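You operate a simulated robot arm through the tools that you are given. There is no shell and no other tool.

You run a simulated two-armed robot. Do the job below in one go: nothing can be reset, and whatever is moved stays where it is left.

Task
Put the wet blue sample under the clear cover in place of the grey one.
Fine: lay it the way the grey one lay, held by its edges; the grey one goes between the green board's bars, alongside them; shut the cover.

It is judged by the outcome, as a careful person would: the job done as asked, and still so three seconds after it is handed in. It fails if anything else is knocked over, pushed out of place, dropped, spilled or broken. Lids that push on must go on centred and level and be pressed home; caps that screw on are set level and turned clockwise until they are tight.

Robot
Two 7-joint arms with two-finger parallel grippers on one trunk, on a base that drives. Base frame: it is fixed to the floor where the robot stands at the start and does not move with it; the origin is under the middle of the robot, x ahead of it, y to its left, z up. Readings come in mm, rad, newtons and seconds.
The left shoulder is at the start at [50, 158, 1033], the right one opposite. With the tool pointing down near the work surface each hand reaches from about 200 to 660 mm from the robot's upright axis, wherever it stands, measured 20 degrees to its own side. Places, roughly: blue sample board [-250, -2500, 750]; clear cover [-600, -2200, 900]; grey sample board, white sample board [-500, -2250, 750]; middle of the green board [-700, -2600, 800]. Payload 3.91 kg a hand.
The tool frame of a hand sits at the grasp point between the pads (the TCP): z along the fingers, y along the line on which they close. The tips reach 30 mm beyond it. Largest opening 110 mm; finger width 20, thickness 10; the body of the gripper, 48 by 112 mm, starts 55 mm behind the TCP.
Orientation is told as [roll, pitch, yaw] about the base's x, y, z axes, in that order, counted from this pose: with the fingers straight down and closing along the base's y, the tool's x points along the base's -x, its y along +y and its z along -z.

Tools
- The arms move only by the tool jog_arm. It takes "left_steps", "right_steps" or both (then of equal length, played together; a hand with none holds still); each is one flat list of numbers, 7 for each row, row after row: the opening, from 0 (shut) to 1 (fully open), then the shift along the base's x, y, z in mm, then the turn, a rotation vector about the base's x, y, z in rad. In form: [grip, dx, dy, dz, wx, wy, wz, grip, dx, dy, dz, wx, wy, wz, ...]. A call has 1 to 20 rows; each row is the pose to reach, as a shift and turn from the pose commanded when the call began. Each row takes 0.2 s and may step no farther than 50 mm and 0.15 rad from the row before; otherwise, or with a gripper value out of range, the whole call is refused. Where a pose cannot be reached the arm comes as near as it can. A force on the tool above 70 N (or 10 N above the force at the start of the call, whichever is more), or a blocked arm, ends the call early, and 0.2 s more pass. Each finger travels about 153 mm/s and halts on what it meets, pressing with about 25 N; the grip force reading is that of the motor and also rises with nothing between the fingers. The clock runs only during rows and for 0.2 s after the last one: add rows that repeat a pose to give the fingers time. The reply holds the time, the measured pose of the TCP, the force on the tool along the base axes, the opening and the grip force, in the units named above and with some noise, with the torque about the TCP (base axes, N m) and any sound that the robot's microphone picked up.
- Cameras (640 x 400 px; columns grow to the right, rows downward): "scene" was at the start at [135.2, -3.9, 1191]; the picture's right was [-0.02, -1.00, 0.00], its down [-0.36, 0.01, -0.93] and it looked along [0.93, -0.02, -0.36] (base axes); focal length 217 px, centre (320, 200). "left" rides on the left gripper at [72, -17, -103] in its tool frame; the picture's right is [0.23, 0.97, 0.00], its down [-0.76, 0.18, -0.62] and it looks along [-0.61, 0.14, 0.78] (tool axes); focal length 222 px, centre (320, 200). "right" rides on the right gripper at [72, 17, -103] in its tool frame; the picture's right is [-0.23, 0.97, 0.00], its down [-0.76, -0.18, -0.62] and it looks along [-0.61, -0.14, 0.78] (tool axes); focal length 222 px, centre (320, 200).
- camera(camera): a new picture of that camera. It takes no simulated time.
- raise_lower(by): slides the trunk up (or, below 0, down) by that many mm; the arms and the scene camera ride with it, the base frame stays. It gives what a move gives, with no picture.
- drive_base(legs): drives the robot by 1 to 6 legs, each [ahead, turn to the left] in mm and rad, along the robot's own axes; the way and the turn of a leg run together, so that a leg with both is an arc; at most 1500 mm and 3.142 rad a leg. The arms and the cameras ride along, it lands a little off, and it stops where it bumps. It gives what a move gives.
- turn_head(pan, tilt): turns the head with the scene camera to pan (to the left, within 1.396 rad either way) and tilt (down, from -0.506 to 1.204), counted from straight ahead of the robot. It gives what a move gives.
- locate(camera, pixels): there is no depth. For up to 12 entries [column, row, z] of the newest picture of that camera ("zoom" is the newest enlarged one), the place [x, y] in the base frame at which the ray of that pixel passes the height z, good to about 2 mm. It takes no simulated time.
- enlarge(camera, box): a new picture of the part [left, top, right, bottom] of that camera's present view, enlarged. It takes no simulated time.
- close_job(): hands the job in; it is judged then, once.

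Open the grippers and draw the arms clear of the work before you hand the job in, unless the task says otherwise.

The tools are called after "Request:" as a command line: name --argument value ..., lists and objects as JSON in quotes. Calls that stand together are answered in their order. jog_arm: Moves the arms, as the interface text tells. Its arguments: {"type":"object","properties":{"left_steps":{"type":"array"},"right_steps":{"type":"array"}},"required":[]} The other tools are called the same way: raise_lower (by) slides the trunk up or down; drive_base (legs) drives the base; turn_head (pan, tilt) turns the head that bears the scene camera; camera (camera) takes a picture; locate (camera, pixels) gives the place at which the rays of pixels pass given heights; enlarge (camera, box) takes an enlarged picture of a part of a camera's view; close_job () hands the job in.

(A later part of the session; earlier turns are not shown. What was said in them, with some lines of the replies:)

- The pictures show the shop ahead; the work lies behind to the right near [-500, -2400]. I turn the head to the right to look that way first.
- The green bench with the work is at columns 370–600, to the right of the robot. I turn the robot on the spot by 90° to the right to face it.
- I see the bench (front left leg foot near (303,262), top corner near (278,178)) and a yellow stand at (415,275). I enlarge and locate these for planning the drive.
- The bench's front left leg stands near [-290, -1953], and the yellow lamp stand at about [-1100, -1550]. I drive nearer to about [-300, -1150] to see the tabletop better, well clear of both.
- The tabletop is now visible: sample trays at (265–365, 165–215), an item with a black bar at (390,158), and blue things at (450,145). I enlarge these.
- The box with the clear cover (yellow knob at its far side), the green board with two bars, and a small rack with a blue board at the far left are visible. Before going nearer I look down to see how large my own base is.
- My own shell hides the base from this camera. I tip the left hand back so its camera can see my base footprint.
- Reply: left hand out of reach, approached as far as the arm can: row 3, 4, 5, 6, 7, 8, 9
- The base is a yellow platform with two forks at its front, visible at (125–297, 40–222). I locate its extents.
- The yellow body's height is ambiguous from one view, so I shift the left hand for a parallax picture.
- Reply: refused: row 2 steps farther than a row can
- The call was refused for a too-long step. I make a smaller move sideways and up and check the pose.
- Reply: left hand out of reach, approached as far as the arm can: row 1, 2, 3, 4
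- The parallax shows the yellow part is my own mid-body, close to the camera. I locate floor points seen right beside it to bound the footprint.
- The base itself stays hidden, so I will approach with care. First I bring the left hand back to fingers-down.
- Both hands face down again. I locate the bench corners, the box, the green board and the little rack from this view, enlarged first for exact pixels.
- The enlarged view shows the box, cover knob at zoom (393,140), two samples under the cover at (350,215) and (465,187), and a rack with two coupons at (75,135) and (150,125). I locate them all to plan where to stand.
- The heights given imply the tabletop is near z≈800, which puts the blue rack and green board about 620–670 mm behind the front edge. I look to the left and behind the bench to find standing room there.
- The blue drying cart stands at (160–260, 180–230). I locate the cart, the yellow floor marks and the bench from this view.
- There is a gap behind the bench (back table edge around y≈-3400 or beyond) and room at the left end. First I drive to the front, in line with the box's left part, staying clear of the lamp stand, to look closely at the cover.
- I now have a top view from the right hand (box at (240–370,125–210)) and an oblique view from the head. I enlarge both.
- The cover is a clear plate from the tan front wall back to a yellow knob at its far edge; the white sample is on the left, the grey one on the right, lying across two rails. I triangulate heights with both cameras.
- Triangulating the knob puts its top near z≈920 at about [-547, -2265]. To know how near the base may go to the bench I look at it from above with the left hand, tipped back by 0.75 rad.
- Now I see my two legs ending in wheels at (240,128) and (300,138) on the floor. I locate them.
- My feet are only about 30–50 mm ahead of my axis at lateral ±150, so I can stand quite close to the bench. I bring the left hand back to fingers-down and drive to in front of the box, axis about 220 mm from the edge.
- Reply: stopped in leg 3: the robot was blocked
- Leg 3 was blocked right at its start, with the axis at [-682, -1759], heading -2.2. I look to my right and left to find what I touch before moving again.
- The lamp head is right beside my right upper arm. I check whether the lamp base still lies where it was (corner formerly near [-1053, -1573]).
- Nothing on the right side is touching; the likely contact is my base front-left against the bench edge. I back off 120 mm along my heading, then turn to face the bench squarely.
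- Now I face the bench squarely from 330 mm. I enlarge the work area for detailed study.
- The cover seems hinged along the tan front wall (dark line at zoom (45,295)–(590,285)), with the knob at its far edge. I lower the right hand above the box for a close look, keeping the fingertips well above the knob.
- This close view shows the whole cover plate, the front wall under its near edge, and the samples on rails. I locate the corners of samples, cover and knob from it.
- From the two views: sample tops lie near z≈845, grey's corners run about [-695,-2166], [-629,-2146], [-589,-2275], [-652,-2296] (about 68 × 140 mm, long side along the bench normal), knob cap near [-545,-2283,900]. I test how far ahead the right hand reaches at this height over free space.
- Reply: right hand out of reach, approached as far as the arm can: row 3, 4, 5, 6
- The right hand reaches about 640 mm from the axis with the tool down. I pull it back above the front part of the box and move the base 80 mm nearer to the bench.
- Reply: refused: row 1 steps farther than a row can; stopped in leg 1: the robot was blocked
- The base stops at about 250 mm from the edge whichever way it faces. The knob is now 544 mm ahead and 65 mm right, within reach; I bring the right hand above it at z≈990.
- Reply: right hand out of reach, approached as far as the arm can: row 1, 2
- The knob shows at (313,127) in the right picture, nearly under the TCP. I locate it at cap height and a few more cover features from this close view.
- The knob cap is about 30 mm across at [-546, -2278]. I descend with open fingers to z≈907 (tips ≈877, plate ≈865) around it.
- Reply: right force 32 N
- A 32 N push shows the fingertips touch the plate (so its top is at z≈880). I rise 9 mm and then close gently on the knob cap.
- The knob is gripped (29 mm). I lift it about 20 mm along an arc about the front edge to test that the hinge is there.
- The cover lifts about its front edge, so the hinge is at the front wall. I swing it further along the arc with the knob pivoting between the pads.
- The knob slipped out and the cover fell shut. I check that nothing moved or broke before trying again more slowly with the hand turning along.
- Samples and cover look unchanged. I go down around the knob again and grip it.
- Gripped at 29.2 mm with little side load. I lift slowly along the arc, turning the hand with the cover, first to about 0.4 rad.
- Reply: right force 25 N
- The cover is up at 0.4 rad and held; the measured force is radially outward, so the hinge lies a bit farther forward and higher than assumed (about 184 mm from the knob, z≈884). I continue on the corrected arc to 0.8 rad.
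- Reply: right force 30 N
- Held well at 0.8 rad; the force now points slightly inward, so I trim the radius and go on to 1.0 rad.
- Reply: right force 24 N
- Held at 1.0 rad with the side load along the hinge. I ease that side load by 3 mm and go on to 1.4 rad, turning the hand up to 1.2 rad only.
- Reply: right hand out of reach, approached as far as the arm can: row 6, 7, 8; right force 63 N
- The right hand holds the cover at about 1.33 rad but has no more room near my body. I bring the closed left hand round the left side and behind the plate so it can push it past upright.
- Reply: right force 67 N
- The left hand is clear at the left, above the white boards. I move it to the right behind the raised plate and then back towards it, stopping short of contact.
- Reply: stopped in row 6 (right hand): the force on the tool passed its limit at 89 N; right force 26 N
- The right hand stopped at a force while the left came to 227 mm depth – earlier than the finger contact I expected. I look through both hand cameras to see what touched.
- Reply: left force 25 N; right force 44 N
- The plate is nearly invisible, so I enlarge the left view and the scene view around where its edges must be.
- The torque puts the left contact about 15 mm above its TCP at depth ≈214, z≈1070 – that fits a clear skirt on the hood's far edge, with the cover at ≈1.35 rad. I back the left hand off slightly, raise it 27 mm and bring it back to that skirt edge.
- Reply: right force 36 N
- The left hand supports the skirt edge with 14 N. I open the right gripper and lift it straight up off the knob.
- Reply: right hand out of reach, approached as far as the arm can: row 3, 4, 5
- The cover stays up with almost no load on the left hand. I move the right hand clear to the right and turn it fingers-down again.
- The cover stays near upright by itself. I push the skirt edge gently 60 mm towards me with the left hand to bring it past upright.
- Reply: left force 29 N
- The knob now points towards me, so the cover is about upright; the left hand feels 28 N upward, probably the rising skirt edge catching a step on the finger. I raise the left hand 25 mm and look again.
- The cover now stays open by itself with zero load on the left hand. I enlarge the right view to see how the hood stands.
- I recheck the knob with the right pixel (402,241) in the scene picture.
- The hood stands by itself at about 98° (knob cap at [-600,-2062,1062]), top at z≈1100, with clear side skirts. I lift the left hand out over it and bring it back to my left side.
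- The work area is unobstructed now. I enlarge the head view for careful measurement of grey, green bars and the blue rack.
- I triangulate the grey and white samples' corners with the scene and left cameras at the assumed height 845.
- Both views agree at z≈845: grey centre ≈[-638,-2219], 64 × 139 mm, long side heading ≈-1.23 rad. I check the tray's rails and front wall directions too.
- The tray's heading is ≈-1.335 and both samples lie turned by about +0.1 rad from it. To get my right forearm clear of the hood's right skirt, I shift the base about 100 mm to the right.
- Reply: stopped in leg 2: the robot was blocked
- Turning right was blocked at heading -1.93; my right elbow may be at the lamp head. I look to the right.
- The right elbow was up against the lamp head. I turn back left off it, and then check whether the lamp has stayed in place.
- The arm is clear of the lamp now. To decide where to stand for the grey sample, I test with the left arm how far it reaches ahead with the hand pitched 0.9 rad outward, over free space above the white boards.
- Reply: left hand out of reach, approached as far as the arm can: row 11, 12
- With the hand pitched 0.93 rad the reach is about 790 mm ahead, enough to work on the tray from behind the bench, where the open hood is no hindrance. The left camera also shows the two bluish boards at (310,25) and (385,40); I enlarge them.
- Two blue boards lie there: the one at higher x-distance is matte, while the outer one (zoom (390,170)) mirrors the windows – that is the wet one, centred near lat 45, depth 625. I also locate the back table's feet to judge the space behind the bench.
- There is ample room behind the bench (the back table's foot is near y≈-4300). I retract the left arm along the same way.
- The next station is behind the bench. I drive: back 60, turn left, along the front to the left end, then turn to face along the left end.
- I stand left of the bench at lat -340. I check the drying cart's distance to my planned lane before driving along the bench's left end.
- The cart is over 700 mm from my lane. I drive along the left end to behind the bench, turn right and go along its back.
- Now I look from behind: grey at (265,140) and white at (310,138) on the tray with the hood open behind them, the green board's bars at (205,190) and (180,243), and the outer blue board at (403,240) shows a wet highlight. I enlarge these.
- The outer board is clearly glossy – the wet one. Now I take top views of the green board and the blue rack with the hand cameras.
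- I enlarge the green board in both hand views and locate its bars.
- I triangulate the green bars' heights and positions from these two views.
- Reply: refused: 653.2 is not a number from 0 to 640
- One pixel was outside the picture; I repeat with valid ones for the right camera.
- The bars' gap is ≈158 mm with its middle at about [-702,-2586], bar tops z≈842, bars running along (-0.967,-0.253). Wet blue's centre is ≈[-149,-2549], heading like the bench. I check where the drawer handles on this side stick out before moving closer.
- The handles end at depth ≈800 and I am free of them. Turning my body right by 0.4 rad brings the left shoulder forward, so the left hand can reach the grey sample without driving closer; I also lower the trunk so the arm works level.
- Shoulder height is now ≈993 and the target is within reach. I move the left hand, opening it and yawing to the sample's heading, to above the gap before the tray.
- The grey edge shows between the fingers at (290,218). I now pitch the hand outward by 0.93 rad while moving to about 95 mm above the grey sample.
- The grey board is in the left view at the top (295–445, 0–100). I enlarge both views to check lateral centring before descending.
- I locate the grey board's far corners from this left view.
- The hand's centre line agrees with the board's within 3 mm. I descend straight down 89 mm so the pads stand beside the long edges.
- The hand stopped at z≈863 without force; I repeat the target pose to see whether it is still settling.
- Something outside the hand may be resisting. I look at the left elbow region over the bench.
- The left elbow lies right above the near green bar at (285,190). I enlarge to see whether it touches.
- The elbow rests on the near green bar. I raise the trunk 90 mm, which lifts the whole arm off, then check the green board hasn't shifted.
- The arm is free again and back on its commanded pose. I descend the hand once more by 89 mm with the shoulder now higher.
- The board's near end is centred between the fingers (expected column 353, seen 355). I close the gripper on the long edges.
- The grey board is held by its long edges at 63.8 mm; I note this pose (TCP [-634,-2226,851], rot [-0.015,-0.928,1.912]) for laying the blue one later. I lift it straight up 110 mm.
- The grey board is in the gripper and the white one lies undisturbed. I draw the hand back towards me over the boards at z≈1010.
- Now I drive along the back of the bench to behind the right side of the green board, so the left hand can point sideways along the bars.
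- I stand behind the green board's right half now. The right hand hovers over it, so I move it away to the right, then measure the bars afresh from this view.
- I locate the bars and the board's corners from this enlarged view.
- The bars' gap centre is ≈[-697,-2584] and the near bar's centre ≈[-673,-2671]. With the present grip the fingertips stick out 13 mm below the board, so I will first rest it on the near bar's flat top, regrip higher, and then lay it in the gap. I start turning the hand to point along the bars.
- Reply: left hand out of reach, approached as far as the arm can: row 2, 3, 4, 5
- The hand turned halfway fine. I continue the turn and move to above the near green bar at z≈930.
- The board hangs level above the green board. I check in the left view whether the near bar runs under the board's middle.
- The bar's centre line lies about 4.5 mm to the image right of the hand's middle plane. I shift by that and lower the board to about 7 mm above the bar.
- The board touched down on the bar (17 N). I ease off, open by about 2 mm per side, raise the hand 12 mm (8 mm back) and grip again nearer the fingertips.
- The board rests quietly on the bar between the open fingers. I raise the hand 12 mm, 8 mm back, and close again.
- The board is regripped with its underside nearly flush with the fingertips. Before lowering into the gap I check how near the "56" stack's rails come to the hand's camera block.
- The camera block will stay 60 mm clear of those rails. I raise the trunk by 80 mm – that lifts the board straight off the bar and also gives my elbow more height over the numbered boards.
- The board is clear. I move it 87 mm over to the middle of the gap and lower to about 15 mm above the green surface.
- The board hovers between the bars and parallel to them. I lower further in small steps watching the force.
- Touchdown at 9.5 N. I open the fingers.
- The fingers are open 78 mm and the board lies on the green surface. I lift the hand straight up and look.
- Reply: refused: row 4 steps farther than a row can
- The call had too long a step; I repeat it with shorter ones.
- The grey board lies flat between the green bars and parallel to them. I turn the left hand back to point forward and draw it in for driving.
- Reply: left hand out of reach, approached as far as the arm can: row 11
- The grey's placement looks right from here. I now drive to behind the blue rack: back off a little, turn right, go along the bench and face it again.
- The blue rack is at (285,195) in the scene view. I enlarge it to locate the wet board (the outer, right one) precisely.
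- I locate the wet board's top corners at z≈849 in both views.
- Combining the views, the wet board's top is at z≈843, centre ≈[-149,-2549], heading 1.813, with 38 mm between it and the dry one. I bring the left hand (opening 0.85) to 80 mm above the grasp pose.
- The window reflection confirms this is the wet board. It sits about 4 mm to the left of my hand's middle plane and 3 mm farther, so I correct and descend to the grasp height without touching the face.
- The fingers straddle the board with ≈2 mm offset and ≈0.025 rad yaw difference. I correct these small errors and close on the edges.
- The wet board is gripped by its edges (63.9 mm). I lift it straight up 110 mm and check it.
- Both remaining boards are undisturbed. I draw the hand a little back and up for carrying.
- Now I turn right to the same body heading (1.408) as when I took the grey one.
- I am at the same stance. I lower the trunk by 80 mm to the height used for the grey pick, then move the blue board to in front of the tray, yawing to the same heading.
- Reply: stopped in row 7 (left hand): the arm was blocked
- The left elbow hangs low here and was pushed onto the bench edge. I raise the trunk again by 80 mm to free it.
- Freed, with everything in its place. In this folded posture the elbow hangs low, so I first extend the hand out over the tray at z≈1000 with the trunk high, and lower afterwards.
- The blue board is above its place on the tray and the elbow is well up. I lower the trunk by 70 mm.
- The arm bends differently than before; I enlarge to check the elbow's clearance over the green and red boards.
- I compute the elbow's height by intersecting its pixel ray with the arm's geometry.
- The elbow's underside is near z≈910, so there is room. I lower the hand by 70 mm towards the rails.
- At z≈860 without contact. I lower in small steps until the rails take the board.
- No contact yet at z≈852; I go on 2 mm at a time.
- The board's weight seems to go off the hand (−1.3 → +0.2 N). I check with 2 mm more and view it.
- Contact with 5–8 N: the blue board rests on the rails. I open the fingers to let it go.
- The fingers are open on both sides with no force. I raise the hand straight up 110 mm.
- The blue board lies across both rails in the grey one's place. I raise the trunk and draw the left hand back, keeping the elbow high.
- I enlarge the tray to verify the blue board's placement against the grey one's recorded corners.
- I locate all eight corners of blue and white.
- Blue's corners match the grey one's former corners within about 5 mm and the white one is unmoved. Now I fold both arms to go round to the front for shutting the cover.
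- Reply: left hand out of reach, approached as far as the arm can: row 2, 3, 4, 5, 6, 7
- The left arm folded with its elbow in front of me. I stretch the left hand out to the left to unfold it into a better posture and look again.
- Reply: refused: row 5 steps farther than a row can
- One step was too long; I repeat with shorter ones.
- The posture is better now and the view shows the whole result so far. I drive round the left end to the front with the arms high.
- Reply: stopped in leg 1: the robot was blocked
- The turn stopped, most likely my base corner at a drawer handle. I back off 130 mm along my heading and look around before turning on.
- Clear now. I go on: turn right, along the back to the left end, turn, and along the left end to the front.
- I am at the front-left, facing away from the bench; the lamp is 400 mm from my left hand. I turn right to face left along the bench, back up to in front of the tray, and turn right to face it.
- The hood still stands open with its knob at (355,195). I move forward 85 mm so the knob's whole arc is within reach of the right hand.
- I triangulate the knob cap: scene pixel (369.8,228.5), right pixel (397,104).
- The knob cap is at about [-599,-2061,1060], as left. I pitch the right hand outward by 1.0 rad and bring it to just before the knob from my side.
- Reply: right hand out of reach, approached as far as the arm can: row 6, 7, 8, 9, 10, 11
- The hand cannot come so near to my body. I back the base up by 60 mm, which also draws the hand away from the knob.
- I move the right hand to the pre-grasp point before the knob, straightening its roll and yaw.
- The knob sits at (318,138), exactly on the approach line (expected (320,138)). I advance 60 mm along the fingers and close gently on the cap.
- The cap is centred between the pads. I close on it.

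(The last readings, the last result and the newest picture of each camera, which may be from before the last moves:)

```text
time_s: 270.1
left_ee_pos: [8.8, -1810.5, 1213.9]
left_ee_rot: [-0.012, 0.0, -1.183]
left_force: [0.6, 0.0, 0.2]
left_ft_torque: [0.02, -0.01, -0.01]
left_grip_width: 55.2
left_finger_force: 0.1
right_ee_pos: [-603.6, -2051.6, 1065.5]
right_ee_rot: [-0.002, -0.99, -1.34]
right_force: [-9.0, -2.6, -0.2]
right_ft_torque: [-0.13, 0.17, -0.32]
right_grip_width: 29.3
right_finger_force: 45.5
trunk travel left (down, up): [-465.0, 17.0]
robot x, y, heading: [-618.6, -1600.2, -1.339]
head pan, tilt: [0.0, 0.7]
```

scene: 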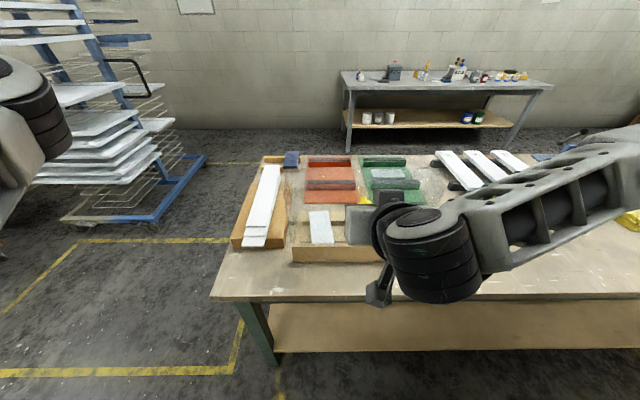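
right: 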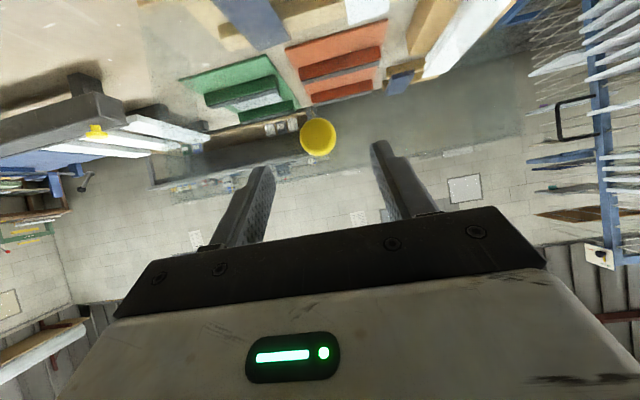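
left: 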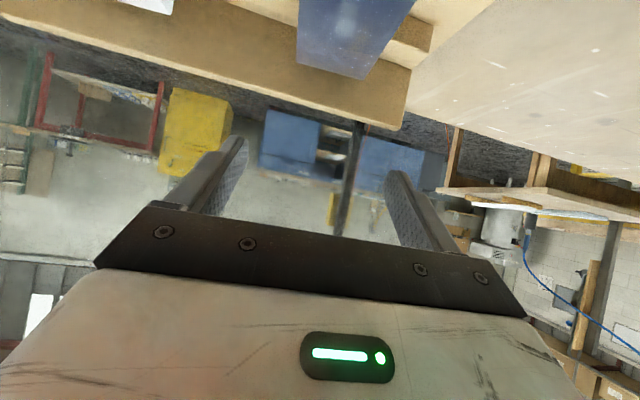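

Gripped at 29.3 mm with little load. I start closing slowly along the computed arc (hinge 182 mm from the cap), first to about 1.3 rad.

Request:
jog_arm --right_steps '[0.05, 1.9, -7.8, 1.8, 0.014, 0.003, 0, 0.05, 3.7, -15.5, 3.4, 0.027, 0.006, 0, 0.05, 5.8, -24.3, 4.6, 0.043, 0.01, 0, 0.05, 7.9, -33.3, 5.5, 0.058, 0.014, 0, 0.05, 10.1, -42.2, 5.8, 0.074, 0.018, 0, 0.05, 12.2, -51.2, 5.8, 0.09, 0.021, 0, 0.05, 14.3, -60.1, 5.2, 0.105, 0.025, 0, 0.05, 16.5, -69.1, 4.2, 0.121, 0.029, 0]'

Request:
enlarge --camera "right" --box '[200, 60, 440, 220]'

```text
time_s: 271.9
left_ee_pos: [9.8, -1810.0, 1215.1]
left_ee_rot: [-0.012, 0.0, -1.183]
left_force: [0.0, 0.5, -0.1]
left_ft_torque: [0.0, 0.02, 0.01]
left_grip_width: 55.2
left_finger_force: 0.1
right_ee_pos: [-586.5, -2120.7, 1070.8]
right_ee_rot: [-0.002, -0.862, -1.337]
right_force: [-7.2, 5.4, -9.8]
right_ft_torque: [1.21, 0.38, -0.15]
right_grip_width: 29.3
right_finger_force: 45.0
trunk travel left (down, up): [-465.0, 17.0]
robot x, y, heading: [-617.5, -1601.2, -1.34]
head pan, tilt: [0.0, 0.7]
```

```text
2.50 times, centred on (320, 140) of right
```

zoom: 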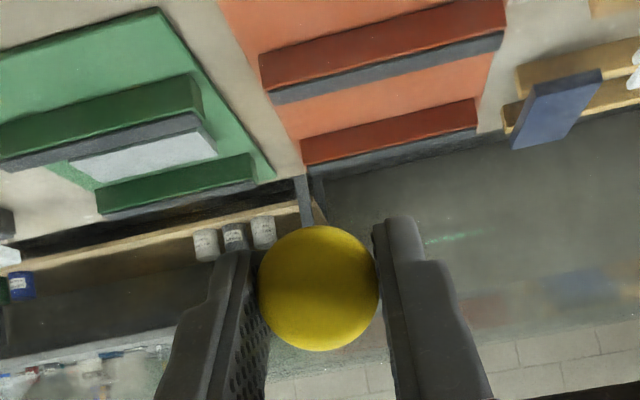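

The knob follows well with forces near 10 N. I continue to about 0.9 rad.

Request:
jog_arm --right_steps '[0.05, 2.1, -8.8, -1.5, 0.016, 0.004, 0, 0.05, 4.2, -17.5, -3.3, 0.031, 0.007, 0, 0.05, 6.2, -26.2, -5.8, 0.047, 0.011, 0, 0.05, 8.3, -34.7, -8.5, 0.062, 0.015, 0, 0.05, 10.3, -43.1, -11.8, 0.078, 0.019, 0, 0.05, 12.2, -51.3, -15.4, 0.093, 0.022, 0, 0.05, 14.1, -59.3, -19.5, 0.109, 0.026, 0, 0.05, 16, -67, -23.8, 0.125, 0.03, 0]'

Request:
enlarge --camera "right" --box '[200, 60, 440, 220]'

```text
time_s: 273.7
left_ee_pos: [10.4, -1808.4, 1216.0]
left_ee_rot: [-0.012, -0.001, -1.184]
left_force: [0.4, -0.9, 0.4]
left_ft_torque: [0.0, -0.05, 0.0]
left_grip_width: 54.9
left_finger_force: 0.1
right_ee_pos: [-570.2, -2187.7, 1046.9]
right_ee_rot: [-0.002, -0.739, -1.335]
right_force: [-6.3, 4.4, -2.8]
right_ft_torque: [1.21, 0.41, -0.08]
right_grip_width: 29.5
right_finger_force: 45.1
trunk travel left (down, up): [-465.0, 17.0]
robot x, y, heading: [-616.8, -1602.0, -1.337]
head pan, tilt: [0.0, 0.7]
```

```text
2.50 times, centred on (320, 140) of right
```

zoom: 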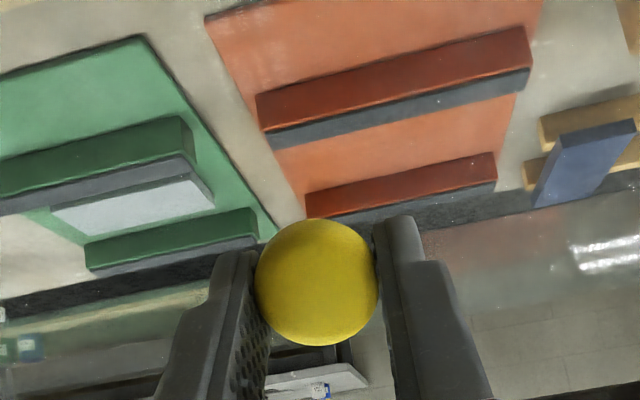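

Still firmly held. I continue from 0.9 to 0.4 rad.

Request:
jog_arm --right_steps '[0.05, 1.8, -7.5, -5.1, 0.016, 0.004, 0, 0.05, 3.5, -14.9, -10.1, 0.031, 0.007, 0, 0.05, 5.2, -21.8, -15.8, 0.047, 0.011, 0, 0.05, 6.8, -28.7, -21.5, 0.062, 0.015, 0, 0.05, 8.4, -35, -28, 0.078, 0.019, 0, 0.05, 9.8, -41.3, -34.4, 0.093, 0.022, 0, 0.05, 11.2, -46.9, -41.5, 0.109, 0.026, 0, 0.05, 12.5, -52.5, -48.5, 0.125, 0.03, 0, 0.05, 13.7, -57.5, -56, 0.14, 0.033, 0, 0.05, 14.9, -62.4, -63.5, 0.156, 0.037, 0]'

Request:
enlarge --camera "right" --box '[200, 60, 440, 220]'

Request:
camera --camera "scene"

```text
time_s: 275.9
left_ee_pos: [9.7, -1809.8, 1215.5]
left_ee_rot: [-0.012, 0.0, -1.185]
left_force: [0.7, 0.0, -0.3]
left_ft_torque: [-0.01, 0.02, -0.01]
left_grip_width: 55.0
left_finger_force: 0.2
right_ee_pos: [-554.4, -2250.5, 984.1]
right_ee_rot: [-0.003, -0.578, -1.336]
right_force: [0.4, -3.4, 6.0]
right_ft_torque: [1.05, 0.38, -0.12]
right_grip_width: 29.3
right_finger_force: 44.7
trunk travel left (down, up): [-465.0, 17.0]
robot x, y, heading: [-618.2, -1604.2, -1.34]
head pan, tilt: [0.0, 0.7]
```

```text
2.50 times, centred on (320, 140) of right
```

zoom: 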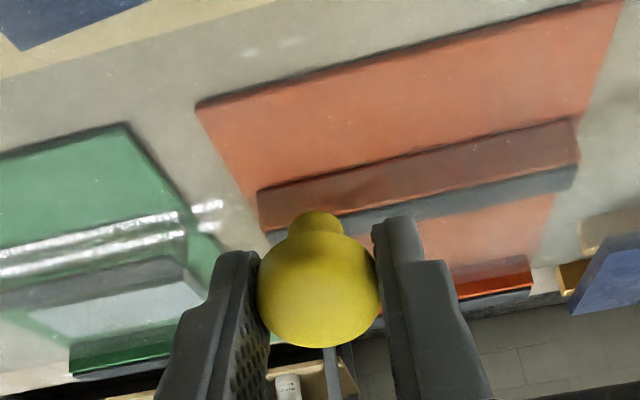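

```text
taken
```

scene: 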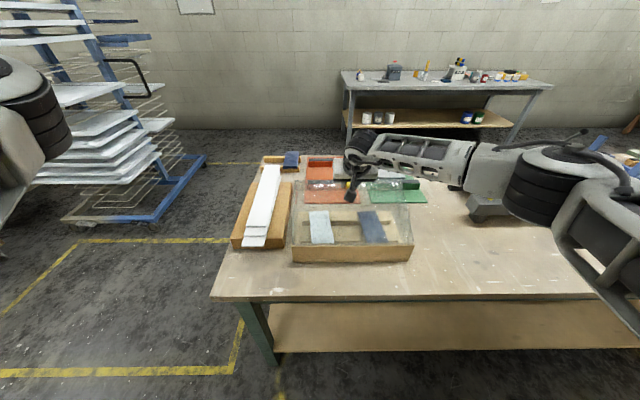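

The cover is at 0.4 rad and under control. I lower it almost shut, to about 0.05 rad.

Request:
jog_arm --right_steps '[0.05, 1, -4.3, -8.1, 0.016, 0.004, 0, 0.05, 2, -8.5, -16.1, 0.031, 0.007, 0, 0.05, 2.8, -11.8, -24.5, 0.047, 0.011, 0, 0.05, 3.6, -15.1, -32.9, 0.062, 0.015, 0, 0.05, 4.2, -17.6, -41.6, 0.078, 0.019, 0, 0.05, 4.8, -20.1, -50.3, 0.093, 0.022, 0, 0.05, 5.2, -21.8, -59.2, 0.109, 0.026, 0]'

Request:
enlarge --camera "scene" --box '[270, 130, 450, 280]'

```text
time_s: 277.5
left_ee_pos: [11.0, -1809.2, 1214.1]
left_ee_rot: [-0.012, 0.002, -1.183]
left_force: [0.2, -0.7, -0.5]
left_ft_torque: [-0.02, -0.02, 0.01]
left_grip_width: 55.2
left_finger_force: 0.1
right_ee_pos: [-549.9, -2271.6, 923.6]
right_ee_rot: [-0.002, -0.464, -1.336]
right_force: [3.9, -5.3, 4.1]
right_ft_torque: [0.96, 0.38, -0.12]
right_grip_width: 29.8
right_finger_force: 45.1
trunk travel left (down, up): [-465.0, 17.0]
robot x, y, heading: [-616.7, -1599.6, -1.343]
head pan, tilt: [0.0, 0.7]
```

```text
2.67 times, centred on (360, 205) of scene
```

zoom: 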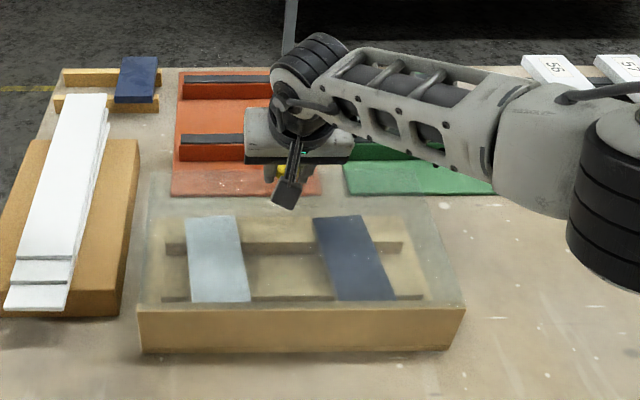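

Almost shut. I lower the last 9 mm and a little further to feel it seat.

Request:
jog_arm --right_steps '[0.05, 0.2, -0.8, -4.5, 0.008, 0.002, 0, 0.05, 0.4, -1.6, -8.8, 0.016, 0.004, 0, 0.05, 0.4, -1.8, -11, 0.016, 0.004, 0, 0.05, 0.4, -1.8, -11, 0.016, 0.004, 0]'

Request:
enlarge --camera "scene" --box '[270, 130, 450, 280]'

```text
time_s: 278.5
left_ee_pos: [10.8, -1809.9, 1214.6]
left_ee_rot: [-0.012, 0.0, -1.185]
left_force: [-0.6, -0.1, 0.2]
left_ft_torque: [-0.01, 0.0, -0.03]
left_grip_width: 55.4
left_finger_force: 0.0
right_ee_pos: [-548.5, -2273.8, 912.2]
right_ee_rot: [-0.001, -0.45, -1.336]
right_force: [3.0, -4.8, 5.3]
right_ft_torque: [1.16, 0.19, -0.02]
right_grip_width: 29.5
right_finger_force: 45.2
trunk travel left (down, up): [-465.0, 17.0]
robot x, y, heading: [-617.7, -1596.9, -1.338]
head pan, tilt: [0.0, 0.7]
```

```text
2.67 times, centred on (360, 205) of scene
```

zoom: 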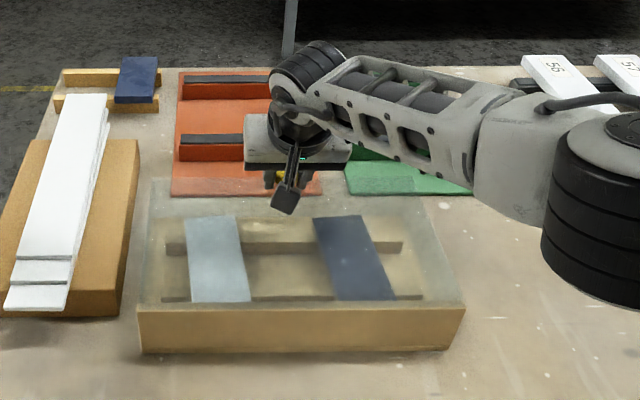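

Force is still only 5 N; I press on a few millimetres to make sure it is seated.

Request:
jog_arm --right_steps '[0.05, 0, 0, -2, 0, 0, 0, 0.05, 0, 0, -4, 0, 0, 0, 0.05, 0, 0, -4, 0, 0, 0]'

```text
time_s: 279.3
left_ee_pos: [11.2, -1807.8, 1214.5]
left_ee_rot: [-0.015, -0.003, -1.183]
left_force: [0.1, 0.2, -0.5]
left_ft_torque: [-0.02, 0.01, -0.02]
left_grip_width: 55.1
left_finger_force: 0.0
right_ee_pos: [-547.5, -2273.4, 912.4]
right_ee_rot: [0.0, -0.454, -1.337]
right_force: [0.1, -1.7, 18.2]
right_ft_torque: [0.96, 0.12, -0.09]
right_grip_width: 29.5
right_finger_force: 44.7
trunk travel left (down, up): [-465.0, 17.0]
robot x, y, heading: [-617.5, -1600.7, -1.34]
head pan, tilt: [0.0, 0.7]
```

z no longer changes while the force rises to 18 N: the cover is seated. I ease off, open the gripper and draw back along the fingers.

Request:
jog_arm --right_steps '[0.05, 0, 0, 3.5, 0, 0, 0, 0.4, 0, 0, 4, 0, 0, 0, 0.6, 0, 0, 5, 0, 0, 0, 0.6, 0, 0, 6, 0, 0, 0, 0.6, -2, 8, 25, 0, 0, 0, 0.6, -5, 20, 55, 0, 0, 0, 0.6, -9, 35, 95, 0, 0, 0, 0.6, -14, 55, 135, 0, 0, 0]'

Request:
camera --camera "right"

Request:
enlarge --camera "scene" --box '[270, 130, 450, 280]'

```text
time_s: 281.1
left_ee_pos: [10.4, -1808.8, 1214.6]
left_ee_rot: [-0.012, -0.001, -1.183]
left_force: [0.2, 0.5, 0.8]
left_ft_torque: [-0.03, -0.01, -0.02]
left_grip_width: 54.9
left_finger_force: 0.0
right_ee_pos: [-562.9, -2217.0, 1045.2]
right_ee_rot: [-0.001, -0.45, -1.337]
right_force: [-0.1, 0.4, -0.3]
right_ft_torque: [-0.03, -0.03, -0.02]
right_grip_width: 66.0
right_finger_force: 0.0
trunk travel left (down, up): [-465.0, 17.0]
robot x, y, heading: [-618.2, -1601.1, -1.341]
head pan, tilt: [0.0, 0.7]
```

```text
taken
```

right: 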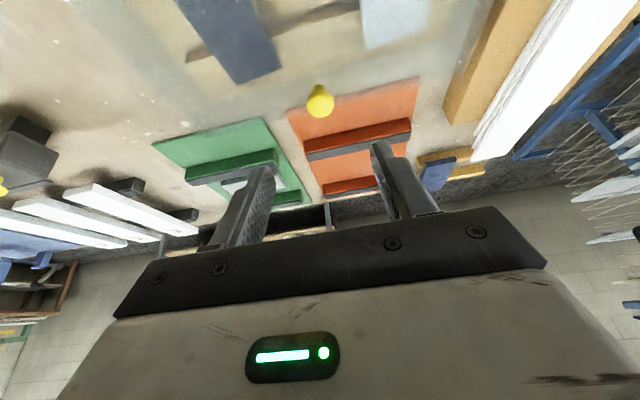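

```text
2.67 times, centred on (360, 205) of scene
```

zoom: 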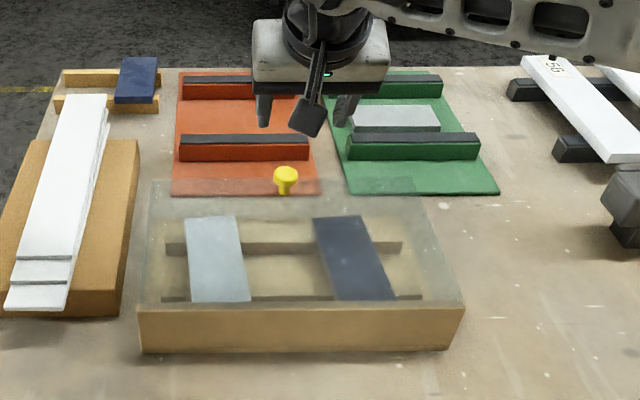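

The cover is shut with the blue board under it beside the white one. I draw the right hand back and up, clear of the work.

Request:
jog_arm --right_steps '[0.8, -5, 30, 30, 0.1, 0.024, 0, 1, -12, 65, 60, 0.2, 0.047, 0, 1, -20, 100, 90, 0.3, 0.071, 0, 1, -28, 135, 120, 0.4, 0.095, 0, 1, -36, 165, 150, 0.438, 0.104, 0, 1, -44, 190, 180, 0.438, 0.104, 0]' --left_steps '[0.6, 0, 0, 0, 0, 0, 0, 0.7, 0, 0, 0, 0, 0, 0, 0.8, 0, 0, 0, 0, 0, 0, 0.9, 0, 0, 0, 0, 0, 0, 1, 0, 0, 0, 0, 0, 0, 1, 0, 0, 0, 0, 0, 0]'

Request:
camera --camera "scene"

Request:
enlarge --camera "scene" --box '[270, 150, 450, 280]'

Request:
camera --camera "right"

```text
time_s: 282.5
left_ee_pos: [10.8, -1809.7, 1214.0]
left_ee_rot: [-0.012, -0.001, -1.182]
left_force: [1.2, 0.2, 0.9]
left_ft_torque: [0.0, 0.0, 0.01]
left_grip_width: 109.8
left_finger_force: 0.0
right_ee_pos: [-607.0, -2026.6, 1222.0]
right_ee_rot: [-0.003, 0.001, -1.338]
right_force: [0.6, -0.5, 0.2]
right_ft_torque: [0.05, 0.02, -0.05]
right_grip_width: 110.1
right_finger_force: 0.0
trunk travel left (down, up): [-465.0, 17.0]
robot x, y, heading: [-614.0, -1601.1, -1.338]
head pan, tilt: [0.0, 0.7]
```

```text
taken
```

scene: 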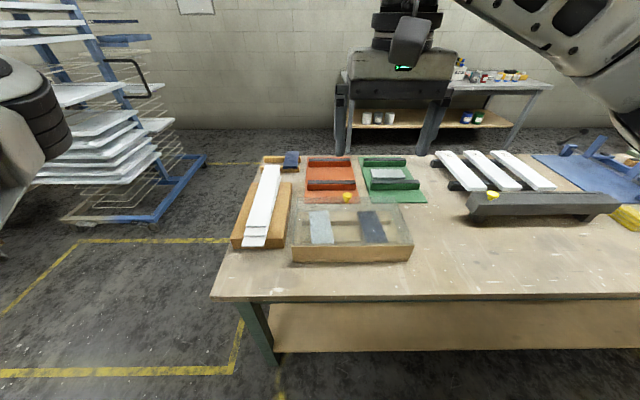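

```text
3.08 times, centred on (360, 215) of scene
```

zoom: 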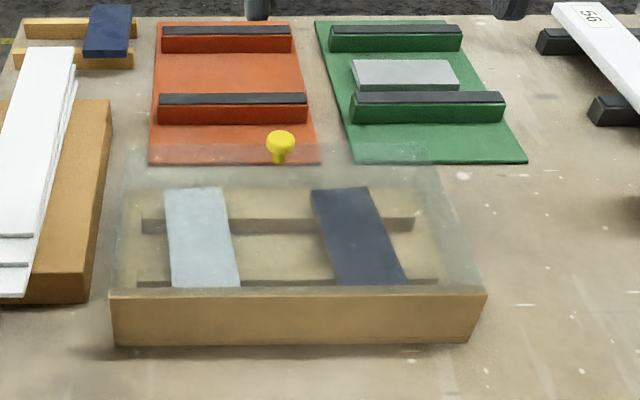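

```text
taken
```

right: 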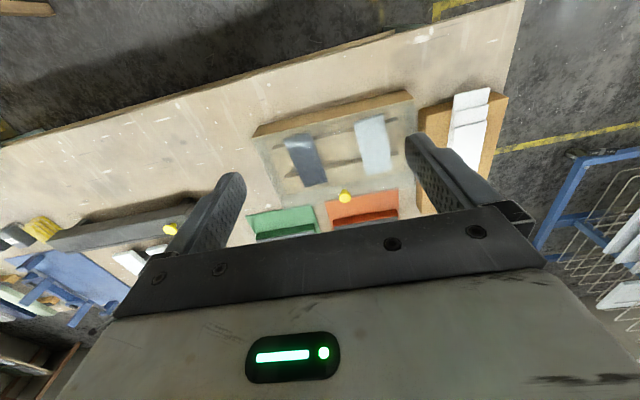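

I verify the knob against its original shut position ([-547,-2278,≈905]) with both cameras.

Request:
locate --camera "scene" --pixels '[[347, 195.5, 905], [347, 195.5, 915]]'

Request:
locate --camera "right" --pixels '[[345, 196, 905], [345, 196, 915]]'

Request:
turn_head --pan -1.0 --tilt 0.4

Request:
camera --camera "scene"

```text
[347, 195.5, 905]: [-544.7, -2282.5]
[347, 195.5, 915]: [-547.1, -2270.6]
```

```text
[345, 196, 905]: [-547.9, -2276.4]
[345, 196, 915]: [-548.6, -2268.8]
```

```text
time_s: 283.8
left_ee_pos: [10.9, -1808.6, 1213.8]
left_ee_rot: [-0.011, 0.0, -1.183]
left_force: [0.1, -0.2, 0.6]
left_ft_torque: [-0.02, -0.01, 0.01]
left_grip_width: 110.1
left_finger_force: 0.0
right_ee_pos: [-606.8, -2028.6, 1222.5]
right_ee_rot: [-0.002, 0.001, -1.336]
right_force: [0.0, 0.1, 0.1]
right_ft_torque: [0.0, -0.02, 0.0]
right_grip_width: 110.0
right_finger_force: 0.0
trunk travel left (down, up): [-465.0, 17.0]
robot x, y, heading: [-620.5, -1602.2, -1.337]
head pan, tilt: [-1.0, 0.4]
```

```text
taken
```

scene: 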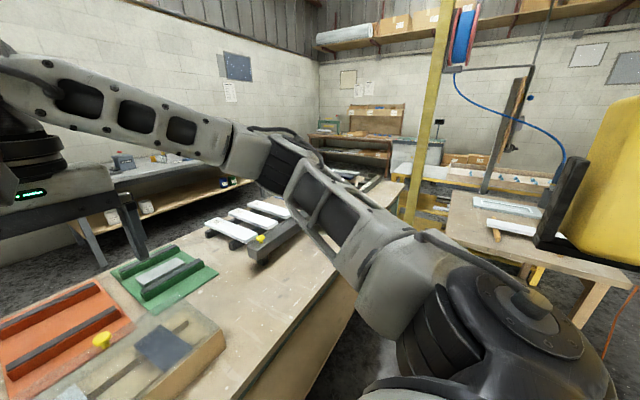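

The knob is back at its original shut position, blue lies under the cover where the grey one lay, grey lies between the green bars, and both hands are open and clear. I hand the job in.

Request:
close_job

```text
The job is handed in.
```

The wet blue sample is under the clear cover where the grey one lay, and the cover is shut. The grey one lies between the green board's bars, parallel to them.

- **Blue sample:** I held it by its edges only. Its corners sit within about 5 mm of where the grey one's were, with the same turn, and the white one beside it has not moved.
- **Cover:** I lowered it by its knob until it seated. The knob is back at its original shut position.
- **Grey sample:** I rested it briefly on the near green bar to change my grip, then laid it flat in the gap.

A few things went wrong along the way:

- **Cover dropped once:** On my first try at opening it, the knob slipped and the cover fell shut. Both samples under it stayed in place, and nothing looked broken.
- **Lamp touched:** While turning, the robot was blocked and its right elbow was up against the yellow lamp's head. The lamp still stood upright afterwards, but I did not measure whether it shifted.
- **Bench contacts:** The robot's base bumped the bench a few times. Its left elbow pressed once on the near green bar and once on the bench's back edge. The boards on the bench still looked in place after these.

Both hands are open. The right one is still above the front of the tray, about 300 mm over the cover.
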